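You operate a simulated robot arm through the tools that you are given. There is no shell and no other tool. Be economical: measure what you need, move in short steps, check, and stop when the job is done.

Carry out the task below with a simulated robot arm. There is one attempt and no reset: what you move stays moved.

JOB
Fetch the slide block and set it on top of the empty cartridge. Then fetch the worn wax ring and set it on top of the teal filter. Then pull the left drawer of the packing table open. Keep to this order.

Only the result counts: the job must be done as asked and must still hold three seconds after the hand-in. Knocking over, shifting, dropping, spilling or breaking anything else fails it.

ROBOT AND FRAMES
A 7-joint arm with a three-finger gripper on a trunk, on a base that drives. Base frame: it is fixed to the floor where the robot stands at the start and does not move with it; the origin is under the middle of the robot, x ahead of it, y to its left, z up; the surface under the hand at the start is at about z = 0.74. Units: m, rad, N and s.
With the tool pointing down near the work surface it reaches from about 0.5 to 0.94 m from the robot's upright axis, wherever it stands. Its first joint turns from -2.897 to 2.897 rad. Places, roughly: left drawer of the packing table [0.6, -0.4, 0.7]; teal filter (7x7x5 cm) [-1.7, 0.8, 0.9]; worn wax ring (4x4x2 cm) [-1.7, 0.9, 0.9]. Payload 2.69 kg.
The TCP is the grasp point between the finger pads, 0.029 m short of the fingertips. In the tool frame z runs along the fingers and y along their closing line. The gripper opens to 0.12 m. The gripper's body begins 0.078 m behind the TCP.
Orientation is told as [roll, pitch, yaw] about the base's x, y, z axes, in that order, counted from this pose: with the fingers straight down and closing along the base's y, the tool's x points along the base's -x, its y along +y and its z along -z.

CONTROLS
- The arm moves only by the tool servo_tool. Its argument "rows" is text: rows parted by semicolons, each of 6 numbers parted by spaces: the shift along the tool's x, y, z in units of 250 mm (1.0 is 250 mm), then the turn, a rotation vector about the tool's x, y, z in units of 90 degrees (1.0 is 90 degrees). In form: x y z ax ay az; .... A call has 1 to 10 rows; each row is the pose to reach, as a shift and turn from the pose commanded when the call began, along the tool's axes at that moment. "claw" is the finger opening in m, from 0 to 0.12, set as the call begins (left out, the last holds). A call with a number of a shift or a turn outside -1 to 1 is refused whole. Each row takes 0.2 s and may step no farther than 0.05 m and 0.15 rad from the row before; otherwise, or with a gripper value out of range, the whole call is refused. A pose out of reach is approached as far as the arm can. The call stops where the force on the tool passes 40 N (or 10 N more than at its start, if that is more) or the arm is blocked; 0.2 s more then pass. Each finger halts on what it meets, pressing with about 35 N; the grip force reading is that of the motor and also rises with nothing between the fingers. The clock runs only during rows and for 0.2 s after the last one: add rows that repeat a pose to give the fingers time. It gives the time, the measured TCP pose, the force on the tool (base axes), the opening and the grip force at its end, in the units of the frame above (readings bear some noise), with the torque about the TCP (base axes, N m) and any sound that the robot's microphone picked up, and new pictures: "show" is both (left out), scene, wrist or none.
- Cameras (640 x 400 px; columns grow to the right, rows downward): "scene" is now at [0.2199, -0.0086, 1.2453]; the picture's right is [-0.14, -0.99, 0.00], its down [-0.85, 0.12, -0.51] and it looks along [0.50, -0.07, -0.86] (base axes); focal length 214 px, centre (320, 200). "wrist" rides on the gripper at [0.063, 0, -0.104] in the tool frame; the picture's right is [0.01, 1.00, 0.00], its down [-0.83, 0.00, -0.56] and it looks along [-0.56, 0.00, 0.83] (tool axes); focal length 275 px, centre (320, 200).
- slide_trunk(by): slides the trunk up (or, below 0, down) by that many m; the arm and the scene camera ride with it, the base frame stays. It gives what a move gives, with no picture.
- drive_base(legs): drives the robot by 1 to 6 legs, each [ahead, left, turn to the left] in m, m and rad, along the robot's own axes; the way and the turn of a leg run together, so that a leg with both is an arc; at most 1.5 m and 3.142 rad a leg. The arm and the cameras ride along, it lands a little off, and it stops where it bumps. It gives what a move gives, and a new picture of the scene camera.
- aim_head(pan, tilt): turns the head with the scene camera to pan (to the left, within 1.501 rad either way) and tilt (down, from -0.506 to 1.204), counted from straight ahead of the robot. It gives what a move gives, and a new picture of the scene camera.
- point_at(camera, pixels): for up to 12 pixels [column, row] of the newest picture of that camera ("zoom" is the newest enlarged one), the place [x, y, z] in the base frame of the surface seen there, good to about 0.003 m. The clock stands still meanwhile.
- zoom(camera, box): a new picture of the part [left, top, right, bottom] of that camera's present view, enlarged. The clock stands still meanwhile.
- finish_job(): hands the job in; it is judged then, once.

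Go step by step. Measure first, check grasps and placings, and put right what went wrong. The budget is 110 turns and 260 pictures, counting those below and the enlarged ones. Unless the task says otherwise, let go and move clear before handing in, and close with one line.

The tools are called as name(argument=value, ...) on one line, values as JSON. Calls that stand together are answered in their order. servo_tool: Moves the arm, as the interface text tells. Its arguments: {"type":"object","properties":{"rows":{"type":"string"},"claw":{"type":"number"},"show":{"type":"string","enum":["both","scene","wrist","none"]}},"required":["rows"]} The other tools are called the same way: slide_trunk (by) slides the trunk up or down; drive_base (legs) drives the base; aim_head (pan, tilt) turns the head that bears the scene camera; point_at (camera, pixels) gives the place of the surface under pixels of a picture; zoom (camera, box) takes an enlarged picture of a part of a camera's view; finish_job () hands the job in.

At the start:

```text
t: 0.0
tool_pos: [0.54, 0.1951, 1.0113]
tcp_rot: [-0.001, 0.0, -0.003]
force: [0.0, -0.3, -0.7]
wrist_torque: [-0.02, 0.0, 0.0]
width: 0.1201
gripper_force: 0.2
trunk travel left (down, up): [-0.525, 0.088]
robot x, y, heading: [0.0007, 0.0039, 0.003]
head pan, tilt: [-0.14, 1.038]
```

scene: 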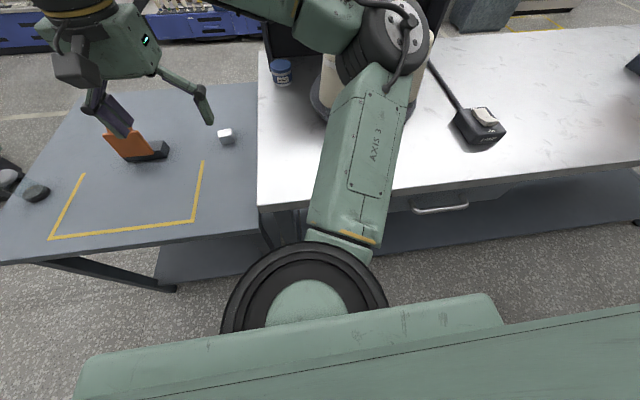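
wrist: 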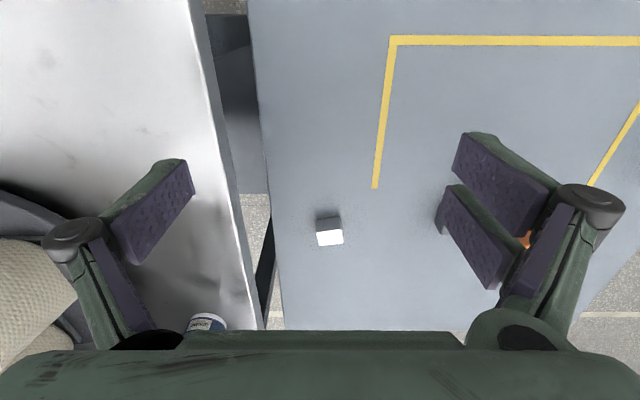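

The scene shows a small white cube at (225,135), an orange/black object at (135,147) and a dark thing at (36,192) on the left table. I'll zoom in on these and measure them.

zoom(camera="scene", box=[0, 60, 260, 222])

point_at(camera="scene", pixels=[[225, 132], [225, 141], [150, 152], [125, 140], [36, 192], [281, 65], [440, 208], [485, 115], [120, 233], [270, 150]])

aim_head(pan=0.9, tilt=0.7)

```text
2.46 times, centred on (130, 141) of scene
```

zoom: 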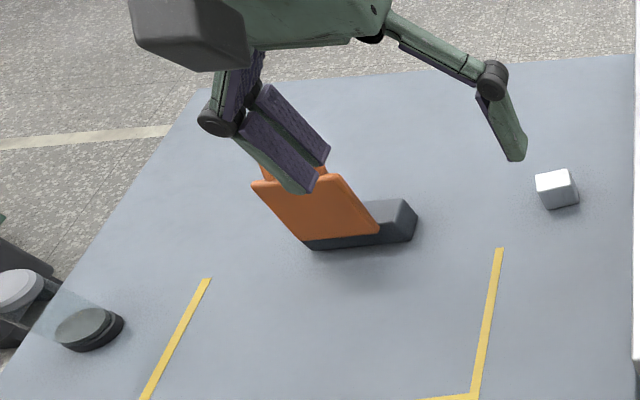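

```text
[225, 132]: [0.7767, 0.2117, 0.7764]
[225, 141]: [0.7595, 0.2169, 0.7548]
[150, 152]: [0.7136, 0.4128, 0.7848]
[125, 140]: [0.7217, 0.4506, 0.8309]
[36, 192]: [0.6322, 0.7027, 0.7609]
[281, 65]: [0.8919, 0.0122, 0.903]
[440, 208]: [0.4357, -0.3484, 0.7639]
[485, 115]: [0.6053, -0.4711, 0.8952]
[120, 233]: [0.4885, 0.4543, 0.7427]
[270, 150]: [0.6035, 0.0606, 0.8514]
```

```text
t: 1.3
tool_pos: [0.5398, 0.1967, 1.0109]
tcp_rot: [0.0, 0.0, -0.002]
force: [-0.8, -1.0, -0.6]
wrist_torque: [-0.05, -0.04, -0.01]
width: 0.1199
gripper_force: 0.1
trunk travel left (down, up): [-0.525, 0.088]
robot x, y, heading: [-0.0017, -0.0059, -0.005]
head pan, tilt: [0.901, 0.7]
```

scene: 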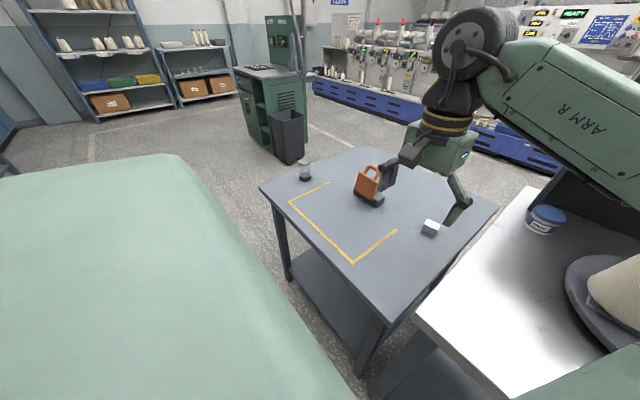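

The left table holds a handled orange thing (368,185), a white cube (430,228) and a clear-and-black thing (305,170). I'll zoom in on it and look to the rear left as well.

zoom(camera="scene", box=[260, 140, 500, 290])

point_at(camera="scene", pixels=[[305, 164], [305, 176], [430, 224], [371, 202], [375, 168], [262, 187], [495, 205], [385, 320], [362, 147], [265, 72]])

aim_head(pan=1.5, tilt=0.4)

```text
2.67 times, centred on (380, 215) of scene
```

zoom: 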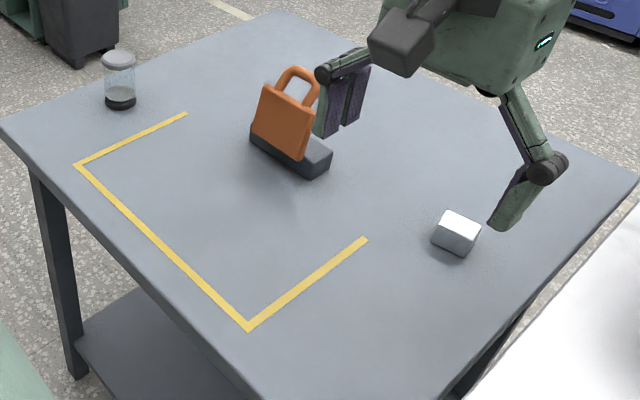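

```text
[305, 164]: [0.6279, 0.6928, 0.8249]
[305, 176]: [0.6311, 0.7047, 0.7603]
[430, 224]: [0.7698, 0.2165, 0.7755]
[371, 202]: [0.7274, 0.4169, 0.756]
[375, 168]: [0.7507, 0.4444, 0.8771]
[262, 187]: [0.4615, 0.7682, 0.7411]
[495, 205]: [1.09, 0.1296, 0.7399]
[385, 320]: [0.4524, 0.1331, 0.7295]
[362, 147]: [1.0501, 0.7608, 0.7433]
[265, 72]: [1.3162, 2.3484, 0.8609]
```

```text
t: 2.3
tool_pos: [0.5393, 0.1951, 1.01]
tcp_rot: [0.0, 0.001, -0.001]
force: [0.2, 0.7, -0.3]
wrist_torque: [-0.02, -0.01, -0.01]
width: 0.1202
gripper_force: 0.0
trunk travel left (down, up): [-0.525, 0.088]
robot x, y, heading: [-0.0028, -0.0012, 0.005]
head pan, tilt: [1.499, 0.4]
```

scene: 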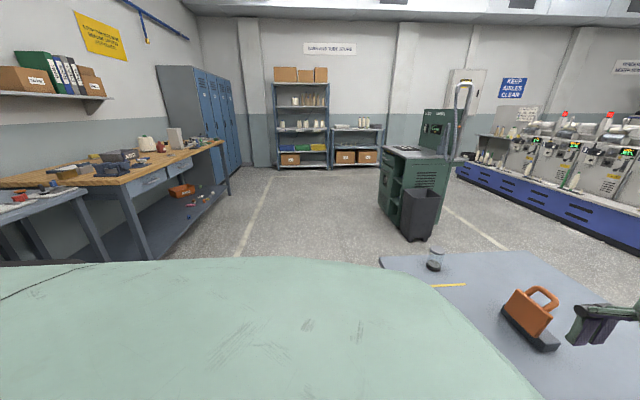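

The clear jar with a black bottom looks like the empty cartridge and the steel cube the slide block. Next I'll zoom on the rear bench for the ring and filter, and on the jar again.

zoom(camera="scene", box=[0, 110, 240, 260])

zoom(camera="scene", box=[395, 230, 475, 280])

aim_head(pan=-0.5, tilt=0.7)

```text
2.67 times, centred on (120, 185) of scene
```

zoom: 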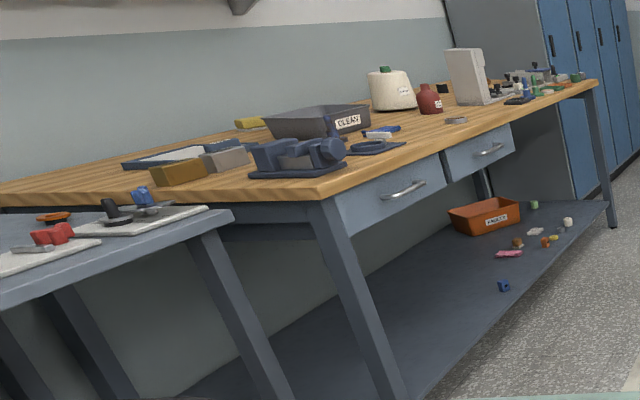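

```text
8.00 times, centred on (435, 255) of scene
```

zoom: 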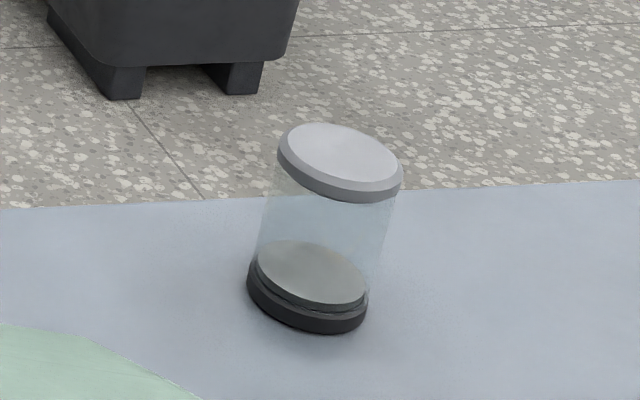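

```text
t: 4.2
tool_pos: [0.5395, 0.1962, 1.0111]
tcp_rot: [0.0, 0.001, -0.001]
force: [-0.2, 0.3, 0.1]
wrist_torque: [0.02, -0.01, 0.02]
width: 0.1201
gripper_force: 0.1
trunk travel left (down, up): [-0.525, 0.088]
robot x, y, heading: [0.0013, 0.0011, -0.001]
head pan, tilt: [-0.499, 0.7]
```

scene: 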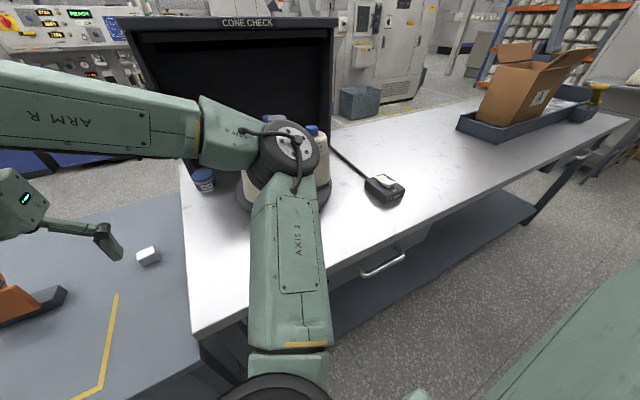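

Seen: packing table left drawer handle at (380,262), right one at (580,157). Now measure the cube through the wrist camera, closely.

zoom(camera="wrist", box=[280, 195, 380, 258])

point_at(camera="scene", pixels=[[137, 251], [153, 246], [160, 256], [147, 262], [380, 262], [360, 276], [403, 252], [430, 190]])

zoom(camera="scene", box=[320, 225, 448, 305])

```text
6.35 times, centred on (330, 226) of wrist
```

zoom: 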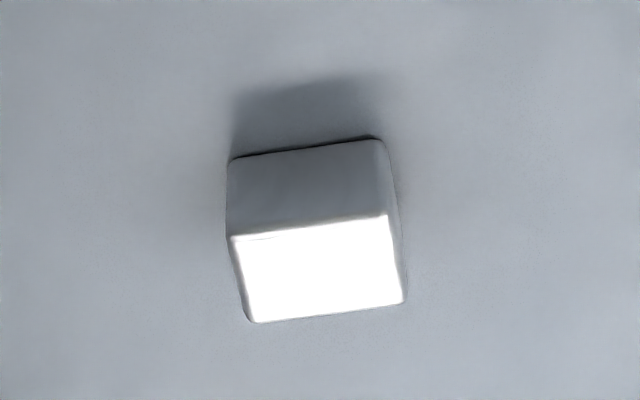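

```text
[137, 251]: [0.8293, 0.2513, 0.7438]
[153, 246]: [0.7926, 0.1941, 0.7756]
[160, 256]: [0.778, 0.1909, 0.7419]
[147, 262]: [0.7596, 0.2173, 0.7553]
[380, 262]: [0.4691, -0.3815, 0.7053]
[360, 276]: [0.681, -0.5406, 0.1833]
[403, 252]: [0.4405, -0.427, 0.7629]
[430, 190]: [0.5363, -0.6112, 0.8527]
```

```text
5.00 times, centred on (384, 265) of scene
```

zoom: 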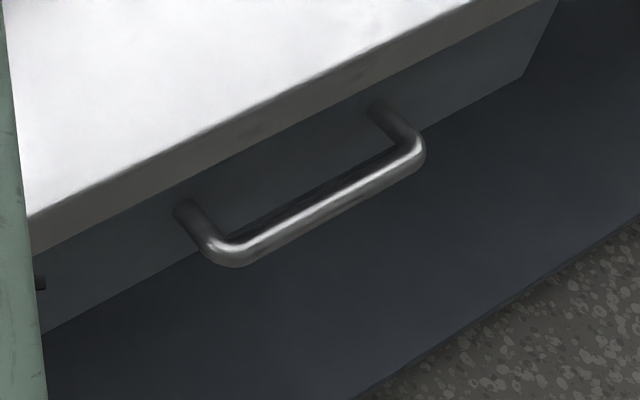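

The wrist zoom shows the cube's bright top with corners (232,236), (388,213), (405,302), (247,322). I'll measure these.

zoom(camera="wrist", box=[280, 195, 380, 258])

point_at(camera="zoom", pixels=[[238, 242], [382, 220], [398, 298], [252, 316], [318, 270], [310, 200], [375, 146], [235, 166]])

```text
6.35 times, centred on (330, 226) of wrist
```

zoom: 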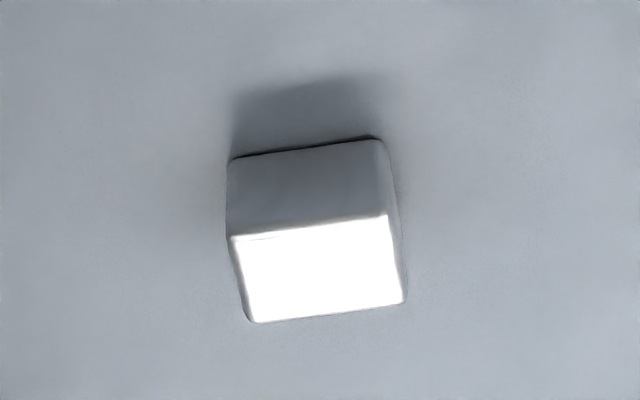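

```text
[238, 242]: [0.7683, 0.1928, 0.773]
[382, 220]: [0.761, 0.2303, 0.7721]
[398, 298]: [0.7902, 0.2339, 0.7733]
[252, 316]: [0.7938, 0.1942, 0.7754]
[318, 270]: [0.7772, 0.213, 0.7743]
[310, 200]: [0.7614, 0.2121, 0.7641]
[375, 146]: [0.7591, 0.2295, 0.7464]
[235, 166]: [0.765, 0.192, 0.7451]
```

The cube is centred at (0.778, 0.213), with its top at z 0.774, about 0.041 m wide along y, turned about +0.14 rad. Move the open hand above it.

servo_tool(rows="-0.16 0.011 0.087 0 0 -0.015; -0.32 0.022 0.174 0 0 -0.03; -0.48 0.034 0.261 0 0 -0.045; -0.64 0.045 0.348 0 0 -0.06; -0.8 0.056 0.435 0 0 -0.075; -0.954 0.067 0.524 0 0 -0.089; -0.954 0.067 0.524 0 0 -0.089; -0.954 0.067 0.524 0 0 -0.089", claw=0.08)

```text
t: 6.0
tool_pos: [0.7795, 0.2158, 0.8786]
tcp_rot: [0.0, 0.0, 0.141]
force: [0.6, -0.6, 0.1]
wrist_torque: [0.0, 0.0, 0.0]
width: 0.08
gripper_force: 0.1
trunk travel left (down, up): [-0.525, 0.088]
robot x, y, heading: [-0.0001, 0.0006, 0.001]
head pan, tilt: [-0.499, 0.7]
```

scene: 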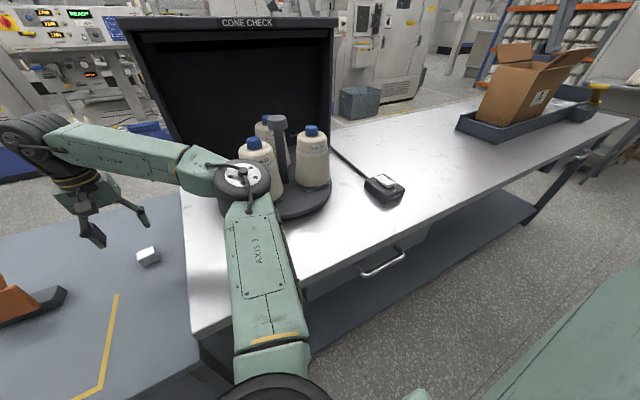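
wrist: 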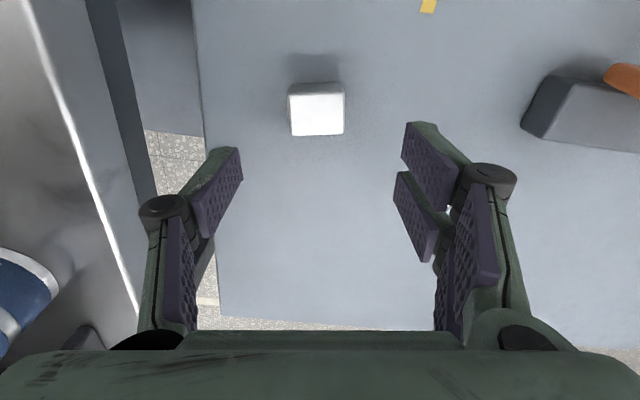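

The cube at wrist (316,108) lies centred between the fingers. I'll check its position, then descend.

point_at(camera="wrist", pixels=[[316, 115], [291, 97], [342, 97], [291, 132], [342, 131], [316, 93]])

```text
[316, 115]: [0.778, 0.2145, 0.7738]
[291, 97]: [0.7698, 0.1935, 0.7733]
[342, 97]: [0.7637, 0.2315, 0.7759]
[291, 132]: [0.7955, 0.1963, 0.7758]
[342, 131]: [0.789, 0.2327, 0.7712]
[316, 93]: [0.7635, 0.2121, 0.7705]
```

Position confirmed at (0.778, 0.214). I'll descend about 0.1 m, leaving the fingertips about 9 mm above the table.

servo_tool(rows="0.005 -0.004 0.15 0 0 0; 0.005 -0.004 0.3 0 0 0; 0.005 -0.004 0.398 0 0 0; 0.005 -0.004 0.398 0 0 0", show="none")

servo_tool(rows="0 0 0 0 0 0; 0 0 0 0 0 0; 0 0 0 0 0 0; 0 0 0 0 0 0; 0 0 0 0 0 0", claw=0.02, show="wrist")

```text
t: 7.0
tool_pos: [0.7759, 0.2115, 0.7795]
tcp_rot: [0.0, -0.001, 0.137]
force: [-0.4, -0.7, -1.2]
wrist_torque: [-0.03, 0.01, 0.0]
width: 0.08
gripper_force: 0.1
trunk travel left (down, up): [-0.525, 0.088]
robot x, y, heading: [0.001, 0.0025, -0.001]
head pan, tilt: [-0.499, 0.7]
```

```text
t: 8.2
tool_pos: [0.7762, 0.2122, 0.7801]
tcp_rot: [0.0, 0.001, 0.14]
force: [-0.3, 1.4, 0.4]
wrist_torque: [0.0, 0.02, 0.0]
width: 0.0434
gripper_force: 34.9
trunk travel left (down, up): [-0.525, 0.088]
robot x, y, heading: [0.0024, 0.0015, 0.001]
head pan, tilt: [-0.499, 0.7]
```

wrist: 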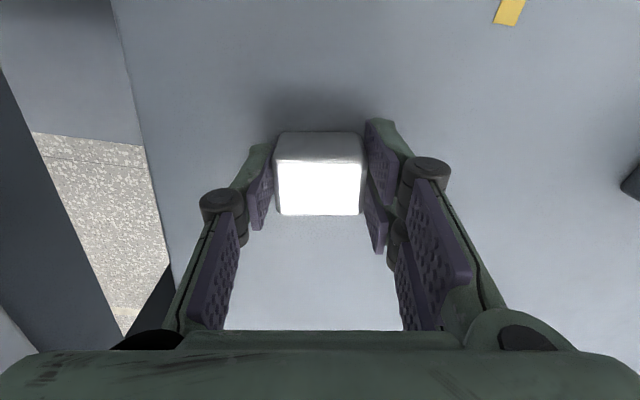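

The cube is held at width 0.043 with 35 N. Lift 0.2 m.

servo_tool(rows="0 0 -0.1 0 0 0; 0 0 -0.28 0 0 0; 0 0 -0.46 0 0 0; 0 0 -0.64 0 0 0; 0 0 -0.8 0 0 0; 0 0 -0.8 0 0 0")

aim_head(pan=0.7, tilt=0.7)

```text
t: 9.6
tool_pos: [0.7733, 0.2118, 0.981]
tcp_rot: [0.001, -0.001, 0.139]
force: [0.5, -0.2, -1.0]
wrist_torque: [-0.01, -0.01, -0.01]
width: 0.0433
gripper_force: 35.1
trunk travel left (down, up): [-0.525, 0.088]
robot x, y, heading: [0.0019, 0.0013, 0.003]
head pan, tilt: [-0.499, 0.7]
```

scene: 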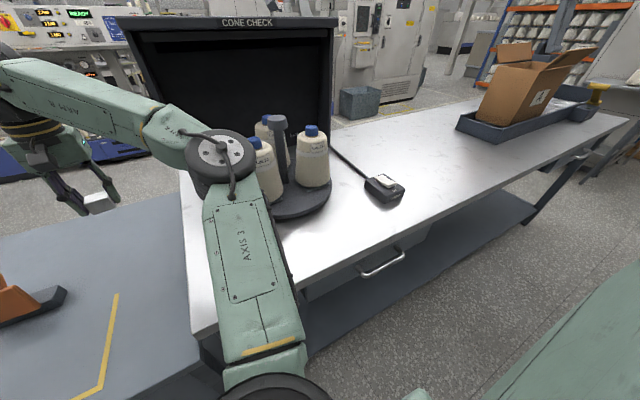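
wrist: 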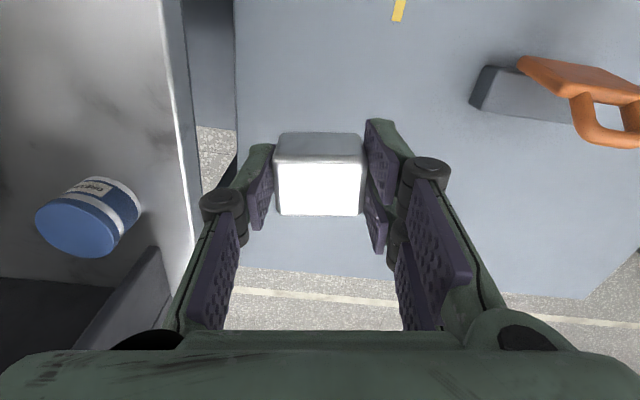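

```text
t: 11.0
tool_pos: [0.7742, 0.2128, 0.9807]
tcp_rot: [0.0, 0.001, 0.14]
force: [-0.5, 0.6, -0.6]
wrist_torque: [0.05, 0.02, 0.02]
width: 0.0431
gripper_force: 35.0
trunk travel left (down, up): [-0.525, 0.088]
robot x, y, heading: [-0.0024, -0.0001, 0.003]
head pan, tilt: [0.7, 0.7]
```

scene: 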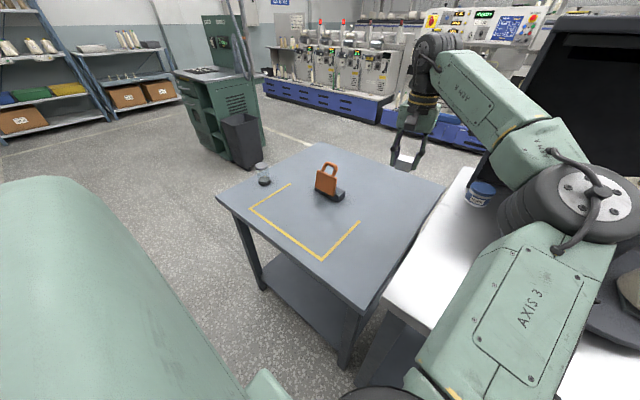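

The cube is held high above everything on the table. Drive left 0.42 m so the jar comes into comfortable reach.

drive_base(legs=[[0, 0.42, 0]])

aim_head(pan=0.4, tilt=0.95)

```text
t: 14.8
tool_pos: [0.7785, 0.6282, 0.9788]
tcp_rot: [0.001, 0.0, 0.131]
force: [-0.7, -0.3, -1.4]
wrist_torque: [0.02, 0.01, -0.02]
width: 0.0434
gripper_force: 34.5
trunk travel left (down, up): [-0.525, 0.088]
robot x, y, heading: [0.0016, 0.4164, -0.009]
head pan, tilt: [0.7, 0.7]
```

scene: 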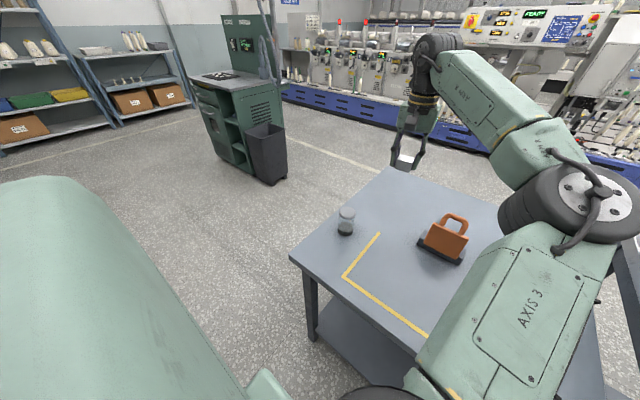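

```text
t: 15.6
tool_pos: [0.7784, 0.6278, 0.981]
tcp_rot: [0.001, -0.001, 0.13]
force: [0.2, -0.6, -1.5]
wrist_torque: [-0.02, 0.0, 0.0]
width: 0.0435
gripper_force: 34.6
trunk travel left (down, up): [-0.525, 0.088]
robot x, y, heading: [0.0047, 0.4244, -0.005]
head pan, tilt: [0.4, 0.949]
```

scene: 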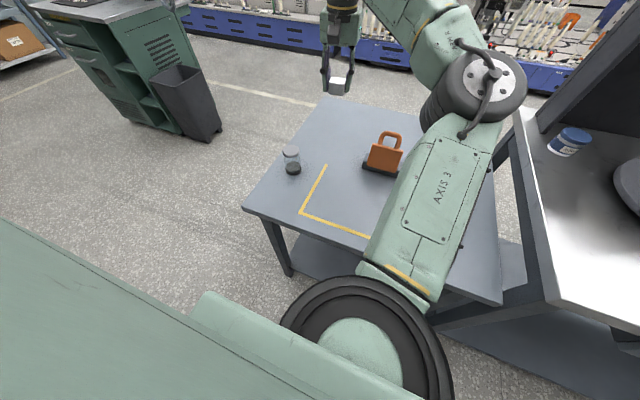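

The jar is at (292,157) in the scene picture. I'll measure its lid.

zoom(camera="scene", box=[260, 135, 324, 175])

point_at(camera="scene", pixels=[[291, 151], [286, 151], [297, 151], [291, 148], [291, 155], [293, 169]])

```text
10.00 times, centred on (292, 155) of scene
```

zoom: 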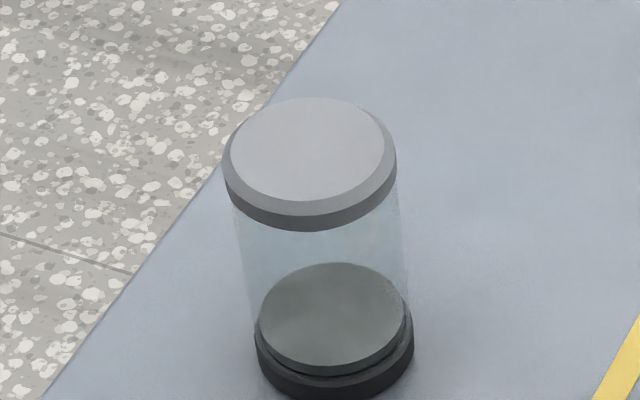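

```text
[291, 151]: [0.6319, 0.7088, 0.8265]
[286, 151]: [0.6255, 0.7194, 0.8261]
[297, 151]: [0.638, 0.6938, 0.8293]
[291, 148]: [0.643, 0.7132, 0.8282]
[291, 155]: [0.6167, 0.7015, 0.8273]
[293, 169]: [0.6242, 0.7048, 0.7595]
```

Refine the lid centre using the zoom's lid rim (228..395, 97..205).

point_at(camera="zoom", pixels=[[310, 150], [234, 152], [386, 150], [315, 103], [305, 197], [260, 115], [365, 185]])

```text
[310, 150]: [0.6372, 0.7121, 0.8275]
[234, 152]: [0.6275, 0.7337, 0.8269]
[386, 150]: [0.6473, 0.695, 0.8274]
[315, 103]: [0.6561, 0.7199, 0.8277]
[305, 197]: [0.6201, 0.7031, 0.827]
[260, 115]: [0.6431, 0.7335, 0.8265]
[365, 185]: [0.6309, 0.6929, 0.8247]
```

Lid centre is (0.6375, 0.713), with its top at 0.827. I'll move the cube over it to TCP (0.6355, 0.713), first level, then down to z≈0.905.

servo_tool(rows="0.13 0.103 0 0 0 0; 0.26 0.206 0 0 0 0; 0.39 0.308 0 0 0 0; 0.523 0.411 0 0 0 0; 0.523 0.411 0.15 0 0 0; 0.523 0.411 0.304 0 0 0; 0.523 0.411 0.304 0 0 0; 0.523 0.411 0.304 0 0 0")

```text
t: 17.4
tool_pos: [0.6342, 0.7115, 0.9054]
tcp_rot: [0.001, 0.0, 0.13]
force: [-0.1, -0.3, -1.2]
wrist_torque: [0.02, 0.03, 0.02]
width: 0.0434
gripper_force: 34.6
trunk travel left (down, up): [-0.525, 0.088]
robot x, y, heading: [0.0024, 0.4242, -0.008]
head pan, tilt: [0.4, 0.949]
```

scene: 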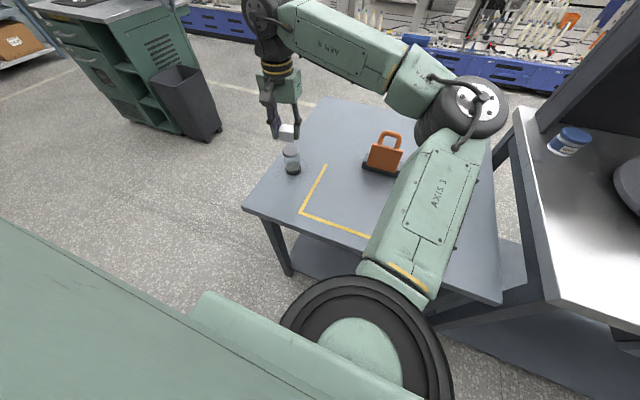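
wrist: 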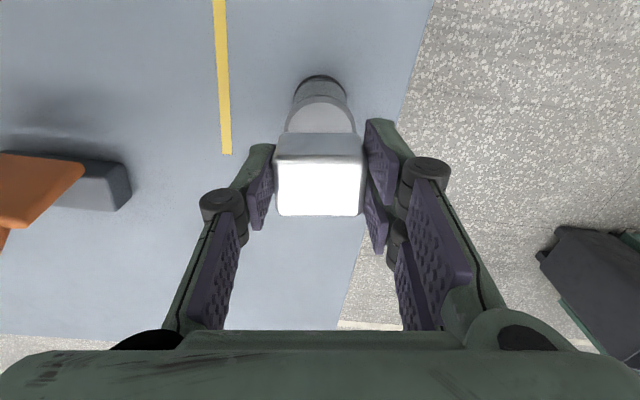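

The jar at wrist (320,115) lines up with the cube laterally. I'll check lid and cube points with wrist zoom.

zoom(camera="wrist", box=[240, 60, 400, 160])

point_at(camera="wrist", pixels=[[320, 180], [282, 160], [356, 160], [282, 208], [358, 208], [287, 125], [353, 125], [320, 108], [320, 120]])

zoom(camera="scene", box=[250, 100, 330, 180])

```text
4.00 times, centred on (320, 110) of wrist
```

zoom: 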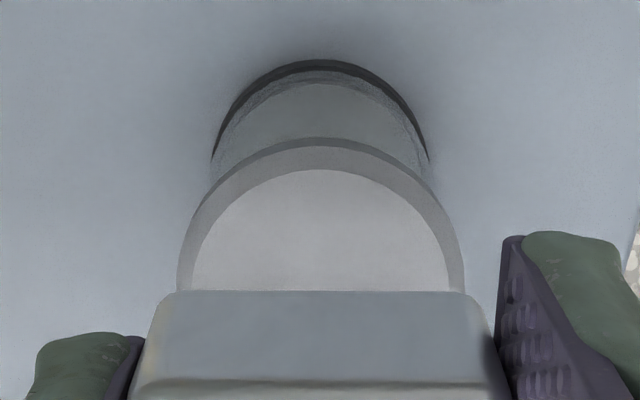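

```text
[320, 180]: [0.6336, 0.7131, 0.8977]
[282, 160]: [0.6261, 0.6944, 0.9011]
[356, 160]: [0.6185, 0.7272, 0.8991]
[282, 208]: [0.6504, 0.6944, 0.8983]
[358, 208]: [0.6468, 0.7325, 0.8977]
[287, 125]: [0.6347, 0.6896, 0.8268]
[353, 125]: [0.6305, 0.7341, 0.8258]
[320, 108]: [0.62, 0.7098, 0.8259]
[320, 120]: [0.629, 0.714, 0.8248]
```

```text
5.00 times, centred on (290, 140) of scene
```

zoom: 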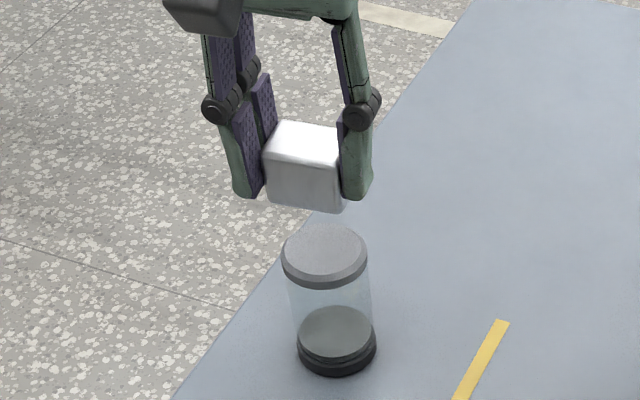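

The cube needs +2 mm in x. I'll lower by ~0.036 m and check the force.

servo_tool(rows="-0.01 0.002 0.05 0 0 0; -0.01 0.002 0.1 0 0 0; -0.01 0.002 0.13 0 0 0; -0.01 0.002 0.144 0 0 0; -0.01 0.002 0.144 0 0 0; -0.01 0.002 0.15 0 0 0")

zoom(camera="scene", box=[250, 110, 330, 190])

```text
t: 18.8
tool_pos: [0.6364, 0.7145, 0.8682]
tcp_rot: [-0.002, 0.0, 0.132]
force: [-0.2, 0.5, -1.2]
wrist_torque: [-0.01, 0.07, -0.01]
width: 0.0433
gripper_force: 34.9
trunk travel left (down, up): [-0.525, 0.088]
robot x, y, heading: [0.0017, 0.419, -0.006]
head pan, tilt: [0.4, 0.949]
```

scene: 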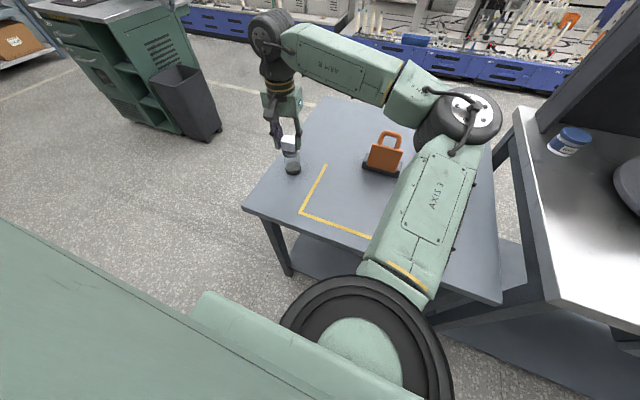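
wrist: 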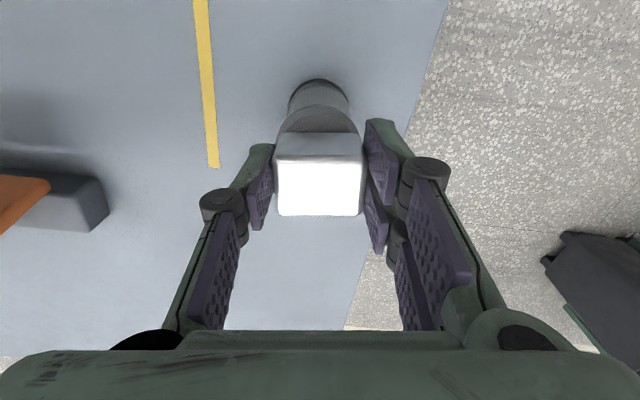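

```text
5.00 times, centred on (290, 150) of scene
```

zoom: 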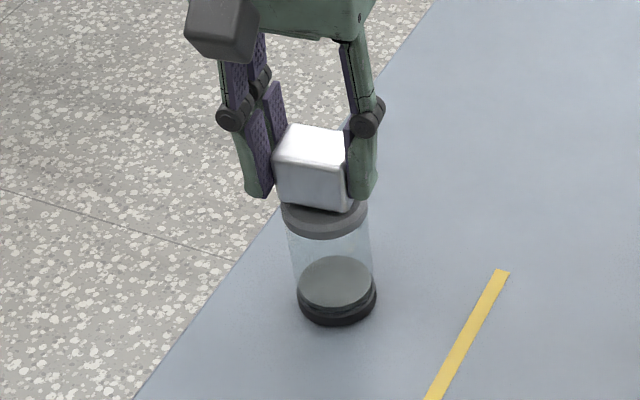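

No contact yet (force −1.2 N), expected gap ~1–2 mm. Lower 1.5 mm more.

servo_tool(rows="0 0 0.003 0 0 0; 0 0 0.006 0 0 0; 0 0 0.006 0 0 0", show="none")

zoom(camera="scene", box=[260, 120, 324, 160])

```text
t: 19.6
tool_pos: [0.6363, 0.7128, 0.8662]
tcp_rot: [0.0, -0.001, 0.132]
force: [0.4, 0.2, -1.2]
wrist_torque: [0.02, 0.01, -0.03]
width: 0.0434
gripper_force: 35.3
trunk travel left (down, up): [-0.525, 0.088]
robot x, y, heading: [0.0006, 0.4202, -0.007]
head pan, tilt: [0.4, 0.949]
```

```text
10.00 times, centred on (292, 140) of scene
```

zoom: 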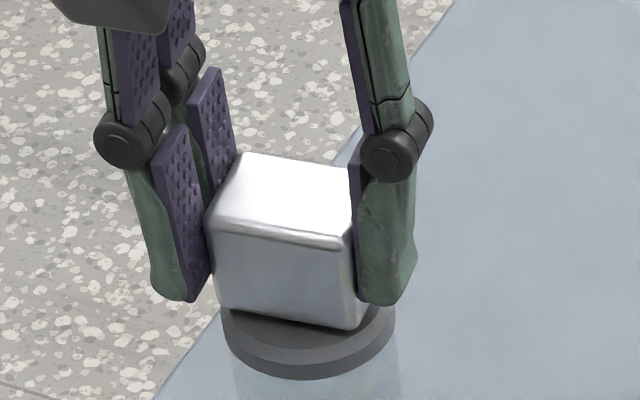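

Still no contact force. Lower another 1 mm.

servo_tool(rows="0 0 0.002 0 0 0; 0 0 0.004 0 0 0; 0 0 0.004 0 0 0", show="none")

```text
t: 20.4
tool_pos: [0.6378, 0.7141, 0.8632]
tcp_rot: [0.001, 0.002, 0.131]
force: [-0.2, -0.3, -1.2]
wrist_torque: [-0.01, 0.0, 0.0]
width: 0.0435
gripper_force: 34.8
trunk travel left (down, up): [-0.525, 0.088]
robot x, y, heading: [-0.002, 0.4195, -0.01]
head pan, tilt: [0.4, 0.949]
```

servo_tool(rows="0 0 0.002 0 0 0; 0 0 0.004 0 0 0; 0 0 0.004 0 0 0", show="none")

zoom(camera="scene", box=[260, 120, 324, 160])

```text
t: 21.2
tool_pos: [0.636, 0.7139, 0.8628]
tcp_rot: [0.0, -0.002, 0.13]
force: [0.8, -0.1, 3.3]
wrist_torque: [-0.04, -0.04, 0.0]
width: 0.0435
gripper_force: 34.8
trunk travel left (down, up): [-0.525, 0.088]
robot x, y, heading: [0.0014, 0.4225, -0.005]
head pan, tilt: [0.4, 0.949]
```

```text
10.00 times, centred on (292, 140) of scene
```

zoom: 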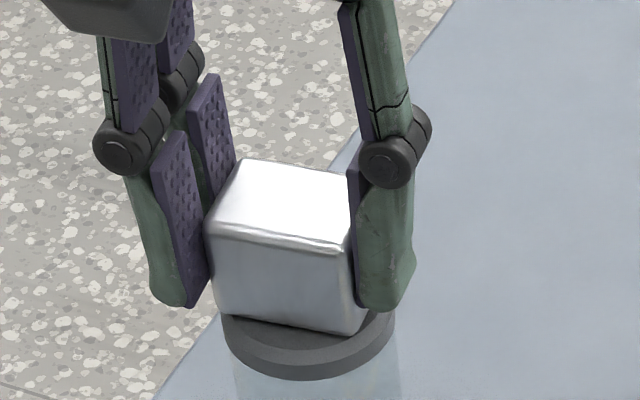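

Contact: force z jumped to +3.3 N and the cube sits on the lid. Open the fingers while holding still.

servo_tool(rows="0 0 0 0 0 0; 0 0 0 0 0 0; 0 0 0 0 0 0; 0 0 0 0 0 0; 0 0 0 0 0 0", claw=0.08, show="wrist")

zoom(camera="scene", box=[250, 110, 330, 190])

```text
t: 22.4
tool_pos: [0.6358, 0.7143, 0.8628]
tcp_rot: [0.0, -0.001, 0.13]
force: [-0.4, -0.1, -0.2]
wrist_torque: [0.0, -0.01, 0.0]
width: 0.08
gripper_force: 0.1
trunk travel left (down, up): [-0.525, 0.088]
robot x, y, heading: [0.0012, 0.4232, -0.005]
head pan, tilt: [0.4, 0.949]
```

wrist: 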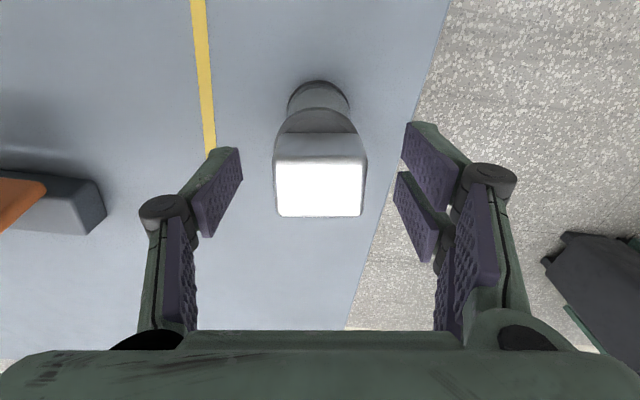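

```text
5.00 times, centred on (290, 150) of scene
```

zoom: 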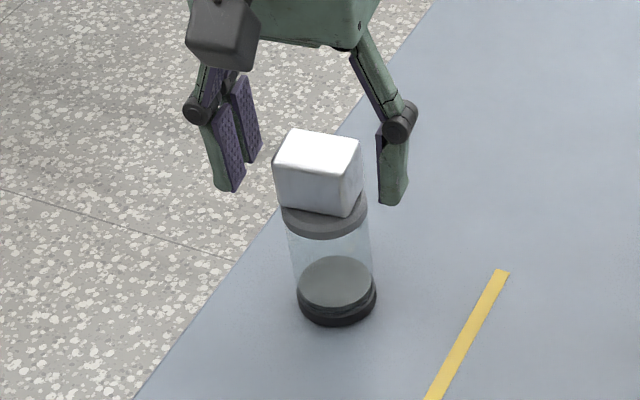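

The cube rests on the jar and the fingers are free. Lift 0.23 m, then pull back.

servo_tool(rows="0 0 -0.15 0 0 0; 0 0 -0.33 0 0 0; 0 0 -0.51 0 0 0; 0 0 -0.69 0 0 0; 0 0 -0.85 0 0 0; 0 0 -0.92 0 0 0", show="wrist")

aim_head(pan=1.5, tilt=0.5)

```text
t: 23.8
tool_pos: [0.6349, 0.7128, 1.0927]
tcp_rot: [0.006, 0.0, 0.131]
force: [0.2, -0.2, 0.0]
wrist_torque: [-0.01, -0.01, -0.02]
width: 0.08
gripper_force: 0.0
trunk travel left (down, up): [-0.525, 0.088]
robot x, y, heading: [0.003, 0.4228, -0.009]
head pan, tilt: [0.4, 0.949]
```

wrist: 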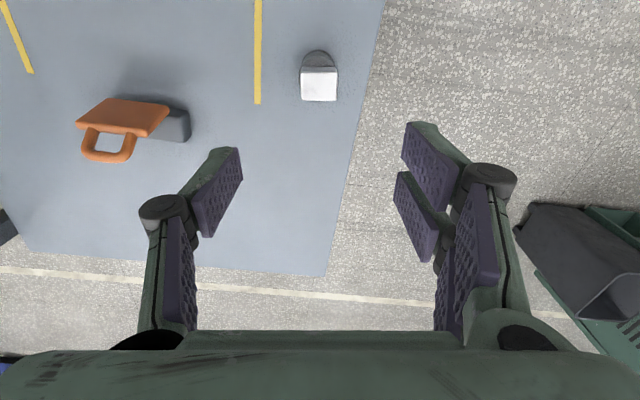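

```text
t: 25.2
tool_pos: [0.6351, 0.7133, 1.093]
tcp_rot: [0.006, -0.003, 0.13]
force: [0.0, -0.4, -0.1]
wrist_torque: [0.02, 0.05, 0.02]
width: 0.0803
gripper_force: 0.0
trunk travel left (down, up): [-0.525, 0.088]
robot x, y, heading: [0.0027, 0.4213, -0.011]
head pan, tilt: [1.499, 0.499]
```

scene: 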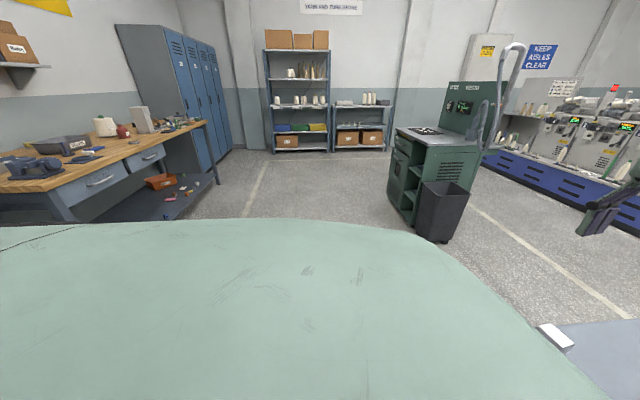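

Cube stays on the jar. Measure the rear bench before driving there.

point_at(camera="scene", pixels=[[55, 188], [100, 180], [150, 157], [200, 125], [60, 215], [430, 235], [216, 185], [20, 165]])

drive_base(legs=[[-0.3, 0, 0], [0, 0, 1.57]])

```text
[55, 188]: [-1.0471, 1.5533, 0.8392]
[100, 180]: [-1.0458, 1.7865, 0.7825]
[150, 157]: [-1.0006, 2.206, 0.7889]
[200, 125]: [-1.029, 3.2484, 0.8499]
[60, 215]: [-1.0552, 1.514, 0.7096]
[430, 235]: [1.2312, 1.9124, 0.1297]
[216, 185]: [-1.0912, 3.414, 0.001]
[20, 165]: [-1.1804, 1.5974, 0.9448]
```

```text
t: 31.2
tool_pos: [-0.6049, 1.0502, 1.0927]
tcp_rot: [0.006, -0.003, 1.724]
force: [0.0, 0.7, -0.1]
wrist_torque: [-0.02, -0.02, 0.0]
width: 0.08
gripper_force: 0.1
trunk travel left (down, up): [-0.525, 0.088]
robot x, y, heading: [-0.2965, 0.4224, 1.586]
head pan, tilt: [1.499, 0.499]
```

scene: 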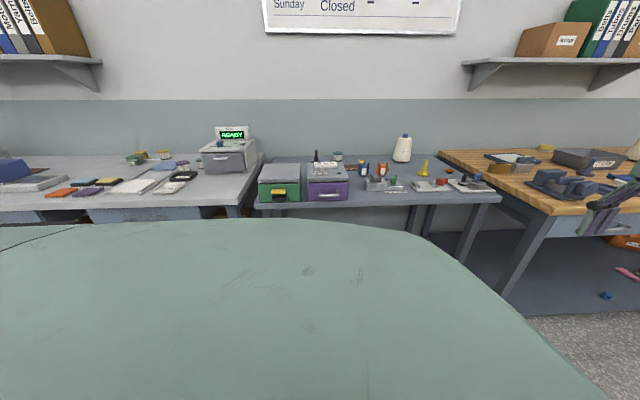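

The rear wall benches are in view; the items near (-1.7, 0.8) should be around (370–490, 180). Zoom in.

zoom(camera="scene", box=[340, 125, 500, 225])

point_at(camera="scene", pixels=[[447, 205], [383, 168], [441, 182], [400, 184], [403, 150], [373, 185], [472, 183], [330, 180], [500, 195], [360, 168]])

```text
4.00 times, centred on (420, 175) of scene
```

zoom: 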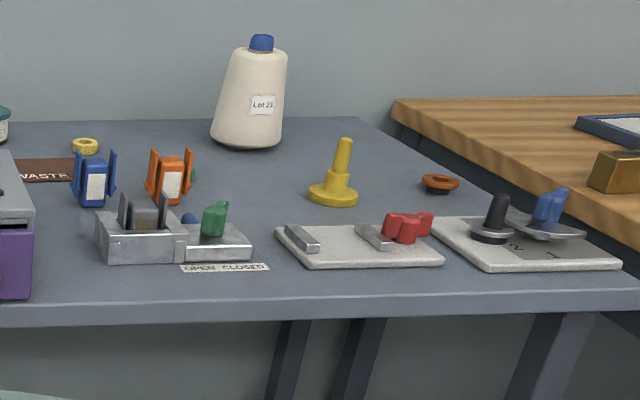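

```text
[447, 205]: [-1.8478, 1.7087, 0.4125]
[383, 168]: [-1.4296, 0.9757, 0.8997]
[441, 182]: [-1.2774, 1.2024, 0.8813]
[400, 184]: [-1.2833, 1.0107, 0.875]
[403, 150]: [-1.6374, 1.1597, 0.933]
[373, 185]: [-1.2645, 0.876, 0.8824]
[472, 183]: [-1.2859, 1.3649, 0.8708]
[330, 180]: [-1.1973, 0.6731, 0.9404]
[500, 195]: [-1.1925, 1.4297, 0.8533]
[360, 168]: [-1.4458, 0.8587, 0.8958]
```

The yellow ring at zoom (85,146) is the wax ring and the teal-lidded cylinder at zoom (0,125) the filter. Turn to face the wall, shift toward them and look again.

drive_base(legs=[[0, 0, 1.55], [0, -0.43, 0]])

aim_head(pan=0, tilt=0.6)

```text
t: 39.0
tool_pos: [-0.9301, 0.5626, 1.092]
tcp_rot: [0.006, -0.003, -3.005]
force: [0.3, 0.3, -0.3]
wrist_torque: [-0.01, 0.0, -0.02]
width: 0.08
gripper_force: 0.1
trunk travel left (down, up): [-0.525, 0.088]
robot x, y, heading: [-0.2987, 0.8566, 3.141]
head pan, tilt: [1.499, 0.499]
```

scene: 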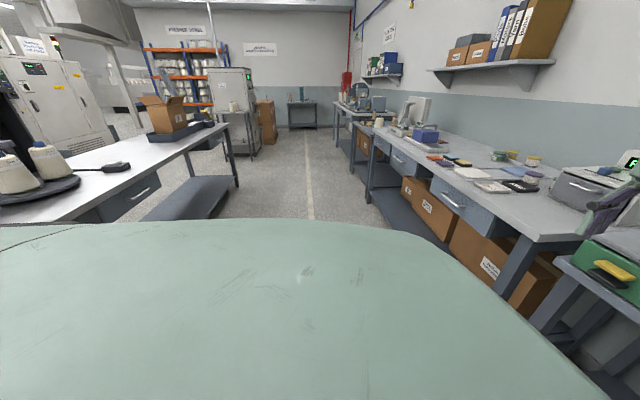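

```text
t: 40.6
tool_pos: [-0.9289, 0.5626, 1.0927]
tcp_rot: [0.006, -0.005, -3.006]
force: [0.0, 0.3, 1.2]
wrist_torque: [0.02, -0.01, 0.01]
width: 0.0797
gripper_force: 0.1
trunk travel left (down, up): [-0.525, 0.088]
robot x, y, heading: [-0.2959, 0.8592, 3.136]
head pan, tilt: [0.0, 0.6]
```

scene: 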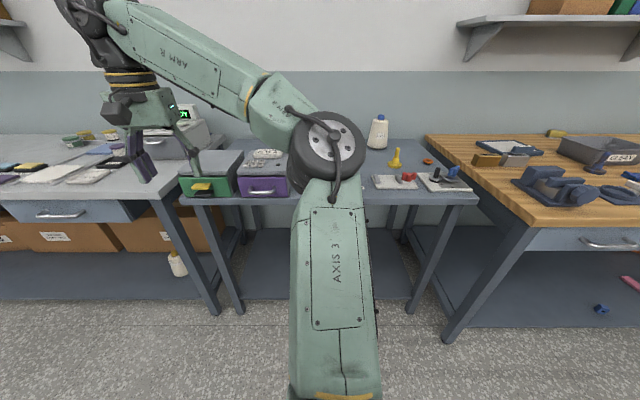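

The arm hides the ring from the head camera. Raise the hand 0.12 m and drive ahead 0.42 m (the same clearance to the table as at the start).

servo_tool(rows="0 0 -0.15 0 0 0; 0 0 -0.33 0 0 0; 0 0 -0.48 0 0 0; 0 0 -0.48 0 0 0", show="none")

drive_base(legs=[[0.42, 0, 0]])

aim_head(pan=-0.3, tilt=0.7)

```text
t: 41.6
tool_pos: [-0.9294, 0.5628, 1.0925]
tcp_rot: [0.004, -0.004, -3.006]
force: [-0.7, -0.8, 0.1]
wrist_torque: [-0.02, -0.02, 0.02]
width: 0.0799
gripper_force: 0.1
out of reach, approached as far as the arm can: row 1, 2, 3, 4
trunk travel left (down, up): [-0.525, 0.088]
robot x, y, heading: [-0.2963, 0.858, 3.142]
head pan, tilt: [0.0, 0.6]
```

```text
t: 44.1
tool_pos: [-1.3455, 0.5652, 1.0921]
tcp_rot: [0.005, -0.001, -3.008]
force: [0.2, -0.5, 0.6]
wrist_torque: [0.01, 0.02, -0.01]
width: 0.0801
gripper_force: 0.0
trunk travel left (down, up): [-0.525, 0.088]
robot x, y, heading: [-0.7126, 0.8635, 3.138]
head pan, tilt: [0.0, 0.6]
```

scene: 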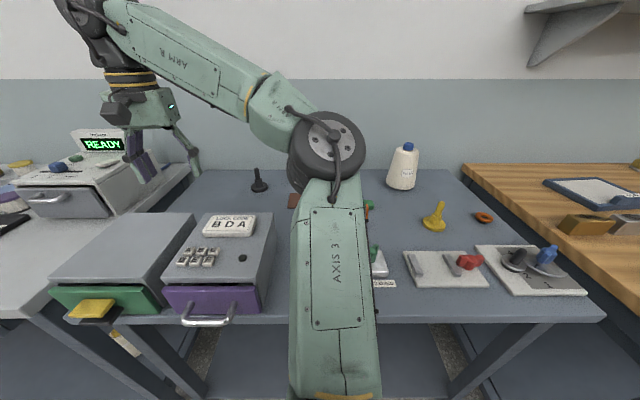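

```text
t: 45.0
tool_pos: [-1.3459, 0.5661, 1.0932]
tcp_rot: [0.005, -0.004, -3.008]
force: [-0.4, 0.0, 1.1]
wrist_torque: [0.02, 0.02, -0.01]
width: 0.0801
gripper_force: 0.1
trunk travel left (down, up): [-0.525, 0.088]
robot x, y, heading: [-0.7101, 0.8635, 3.142]
head pan, tilt: [-0.3, 0.7]
```

scene: 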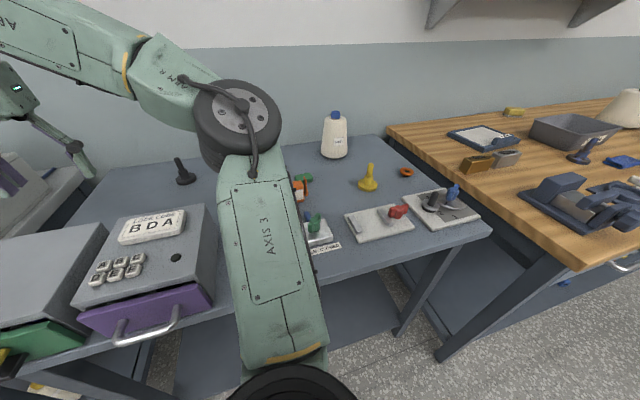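

The arm still covers the ring. Raise the trunk 0.08 m, then sweep the hand right, above everything, so the wrist camera looks at the ring.

slide_trunk(by=0.08)

servo_tool(rows="0.02 -0.15 0 0 0 0.015; 0.042 -0.31 0 0 0 0.03; 0.063 -0.47 0 0 0 0.045; 0.084 -0.63 0 0 0 0.06; 0.105 -0.79 0 0 0 0.07; 0.127 -0.95 0 0 0 0.085; 0.127 -0.95 0 0 0 0.085")

```text
t: 46.1
tool_pos: [-1.3448, 0.5647, 1.1731]
tcp_rot: [0.005, -0.003, -3.007]
force: [0.9, -0.1, 0.1]
wrist_torque: [0.0, -0.06, 0.06]
width: 0.0803
gripper_force: 0.0
trunk travel left (down, up): [-0.605, 0.008]
robot x, y, heading: [-0.7123, 0.8593, 3.14]
head pan, tilt: [-0.3, 0.7]
```

```text
t: 47.7
tool_pos: [-1.3461, 0.8031, 1.1691]
tcp_rot: [0.005, -0.001, -3.14]
force: [0.1, -0.1, 0.2]
wrist_torque: [0.01, -0.01, 0.04]
width: 0.0798
gripper_force: 0.1
trunk travel left (down, up): [-0.605, 0.008]
robot x, y, heading: [-0.7137, 0.8587, 3.142]
head pan, tilt: [-0.3, 0.7]
```

scene: 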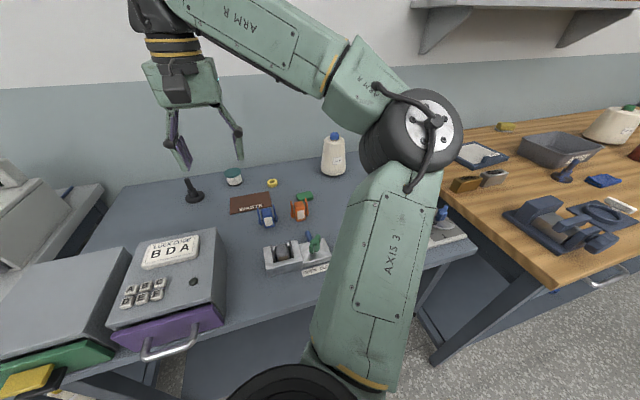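
wrist: 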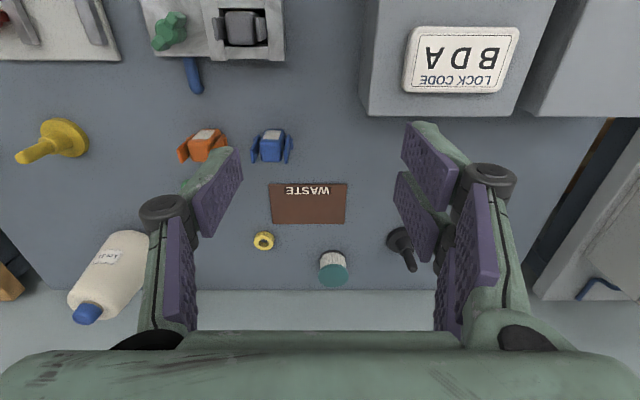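

Now the yellow ring is at wrist (264,241) and the teal filter at (333,268). Measure both and the neighbours.

point_at(camera="wrist", pixels=[[264, 232], [255, 241], [273, 240], [264, 249], [264, 240], [333, 276], [321, 272], [345, 272], [333, 258], [406, 266], [300, 245], [333, 284]])

zoom(camera="wrist", box=[236, 215, 364, 295])

zoom(camera="scene", box=[180, 145, 308, 225])

```text
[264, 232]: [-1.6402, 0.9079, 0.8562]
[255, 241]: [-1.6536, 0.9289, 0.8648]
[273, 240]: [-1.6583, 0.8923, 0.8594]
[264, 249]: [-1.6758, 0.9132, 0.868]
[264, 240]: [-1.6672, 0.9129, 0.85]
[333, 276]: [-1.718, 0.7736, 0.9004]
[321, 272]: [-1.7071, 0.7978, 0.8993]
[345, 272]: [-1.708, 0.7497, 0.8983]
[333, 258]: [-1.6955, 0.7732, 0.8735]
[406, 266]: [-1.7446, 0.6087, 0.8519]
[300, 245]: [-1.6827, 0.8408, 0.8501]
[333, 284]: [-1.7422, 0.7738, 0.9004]
```

```text
5.00 times, centred on (300, 255) of wrist
```

zoom: 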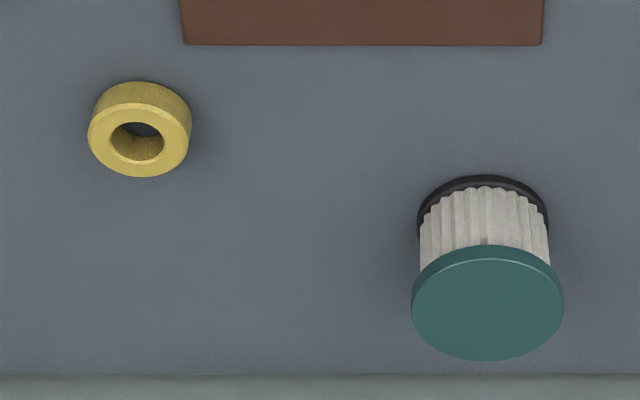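

```text
5.00 times, centred on (244, 185) of scene
```

zoom: 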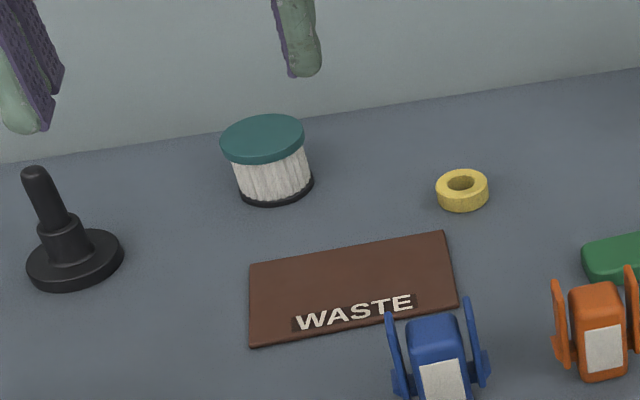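

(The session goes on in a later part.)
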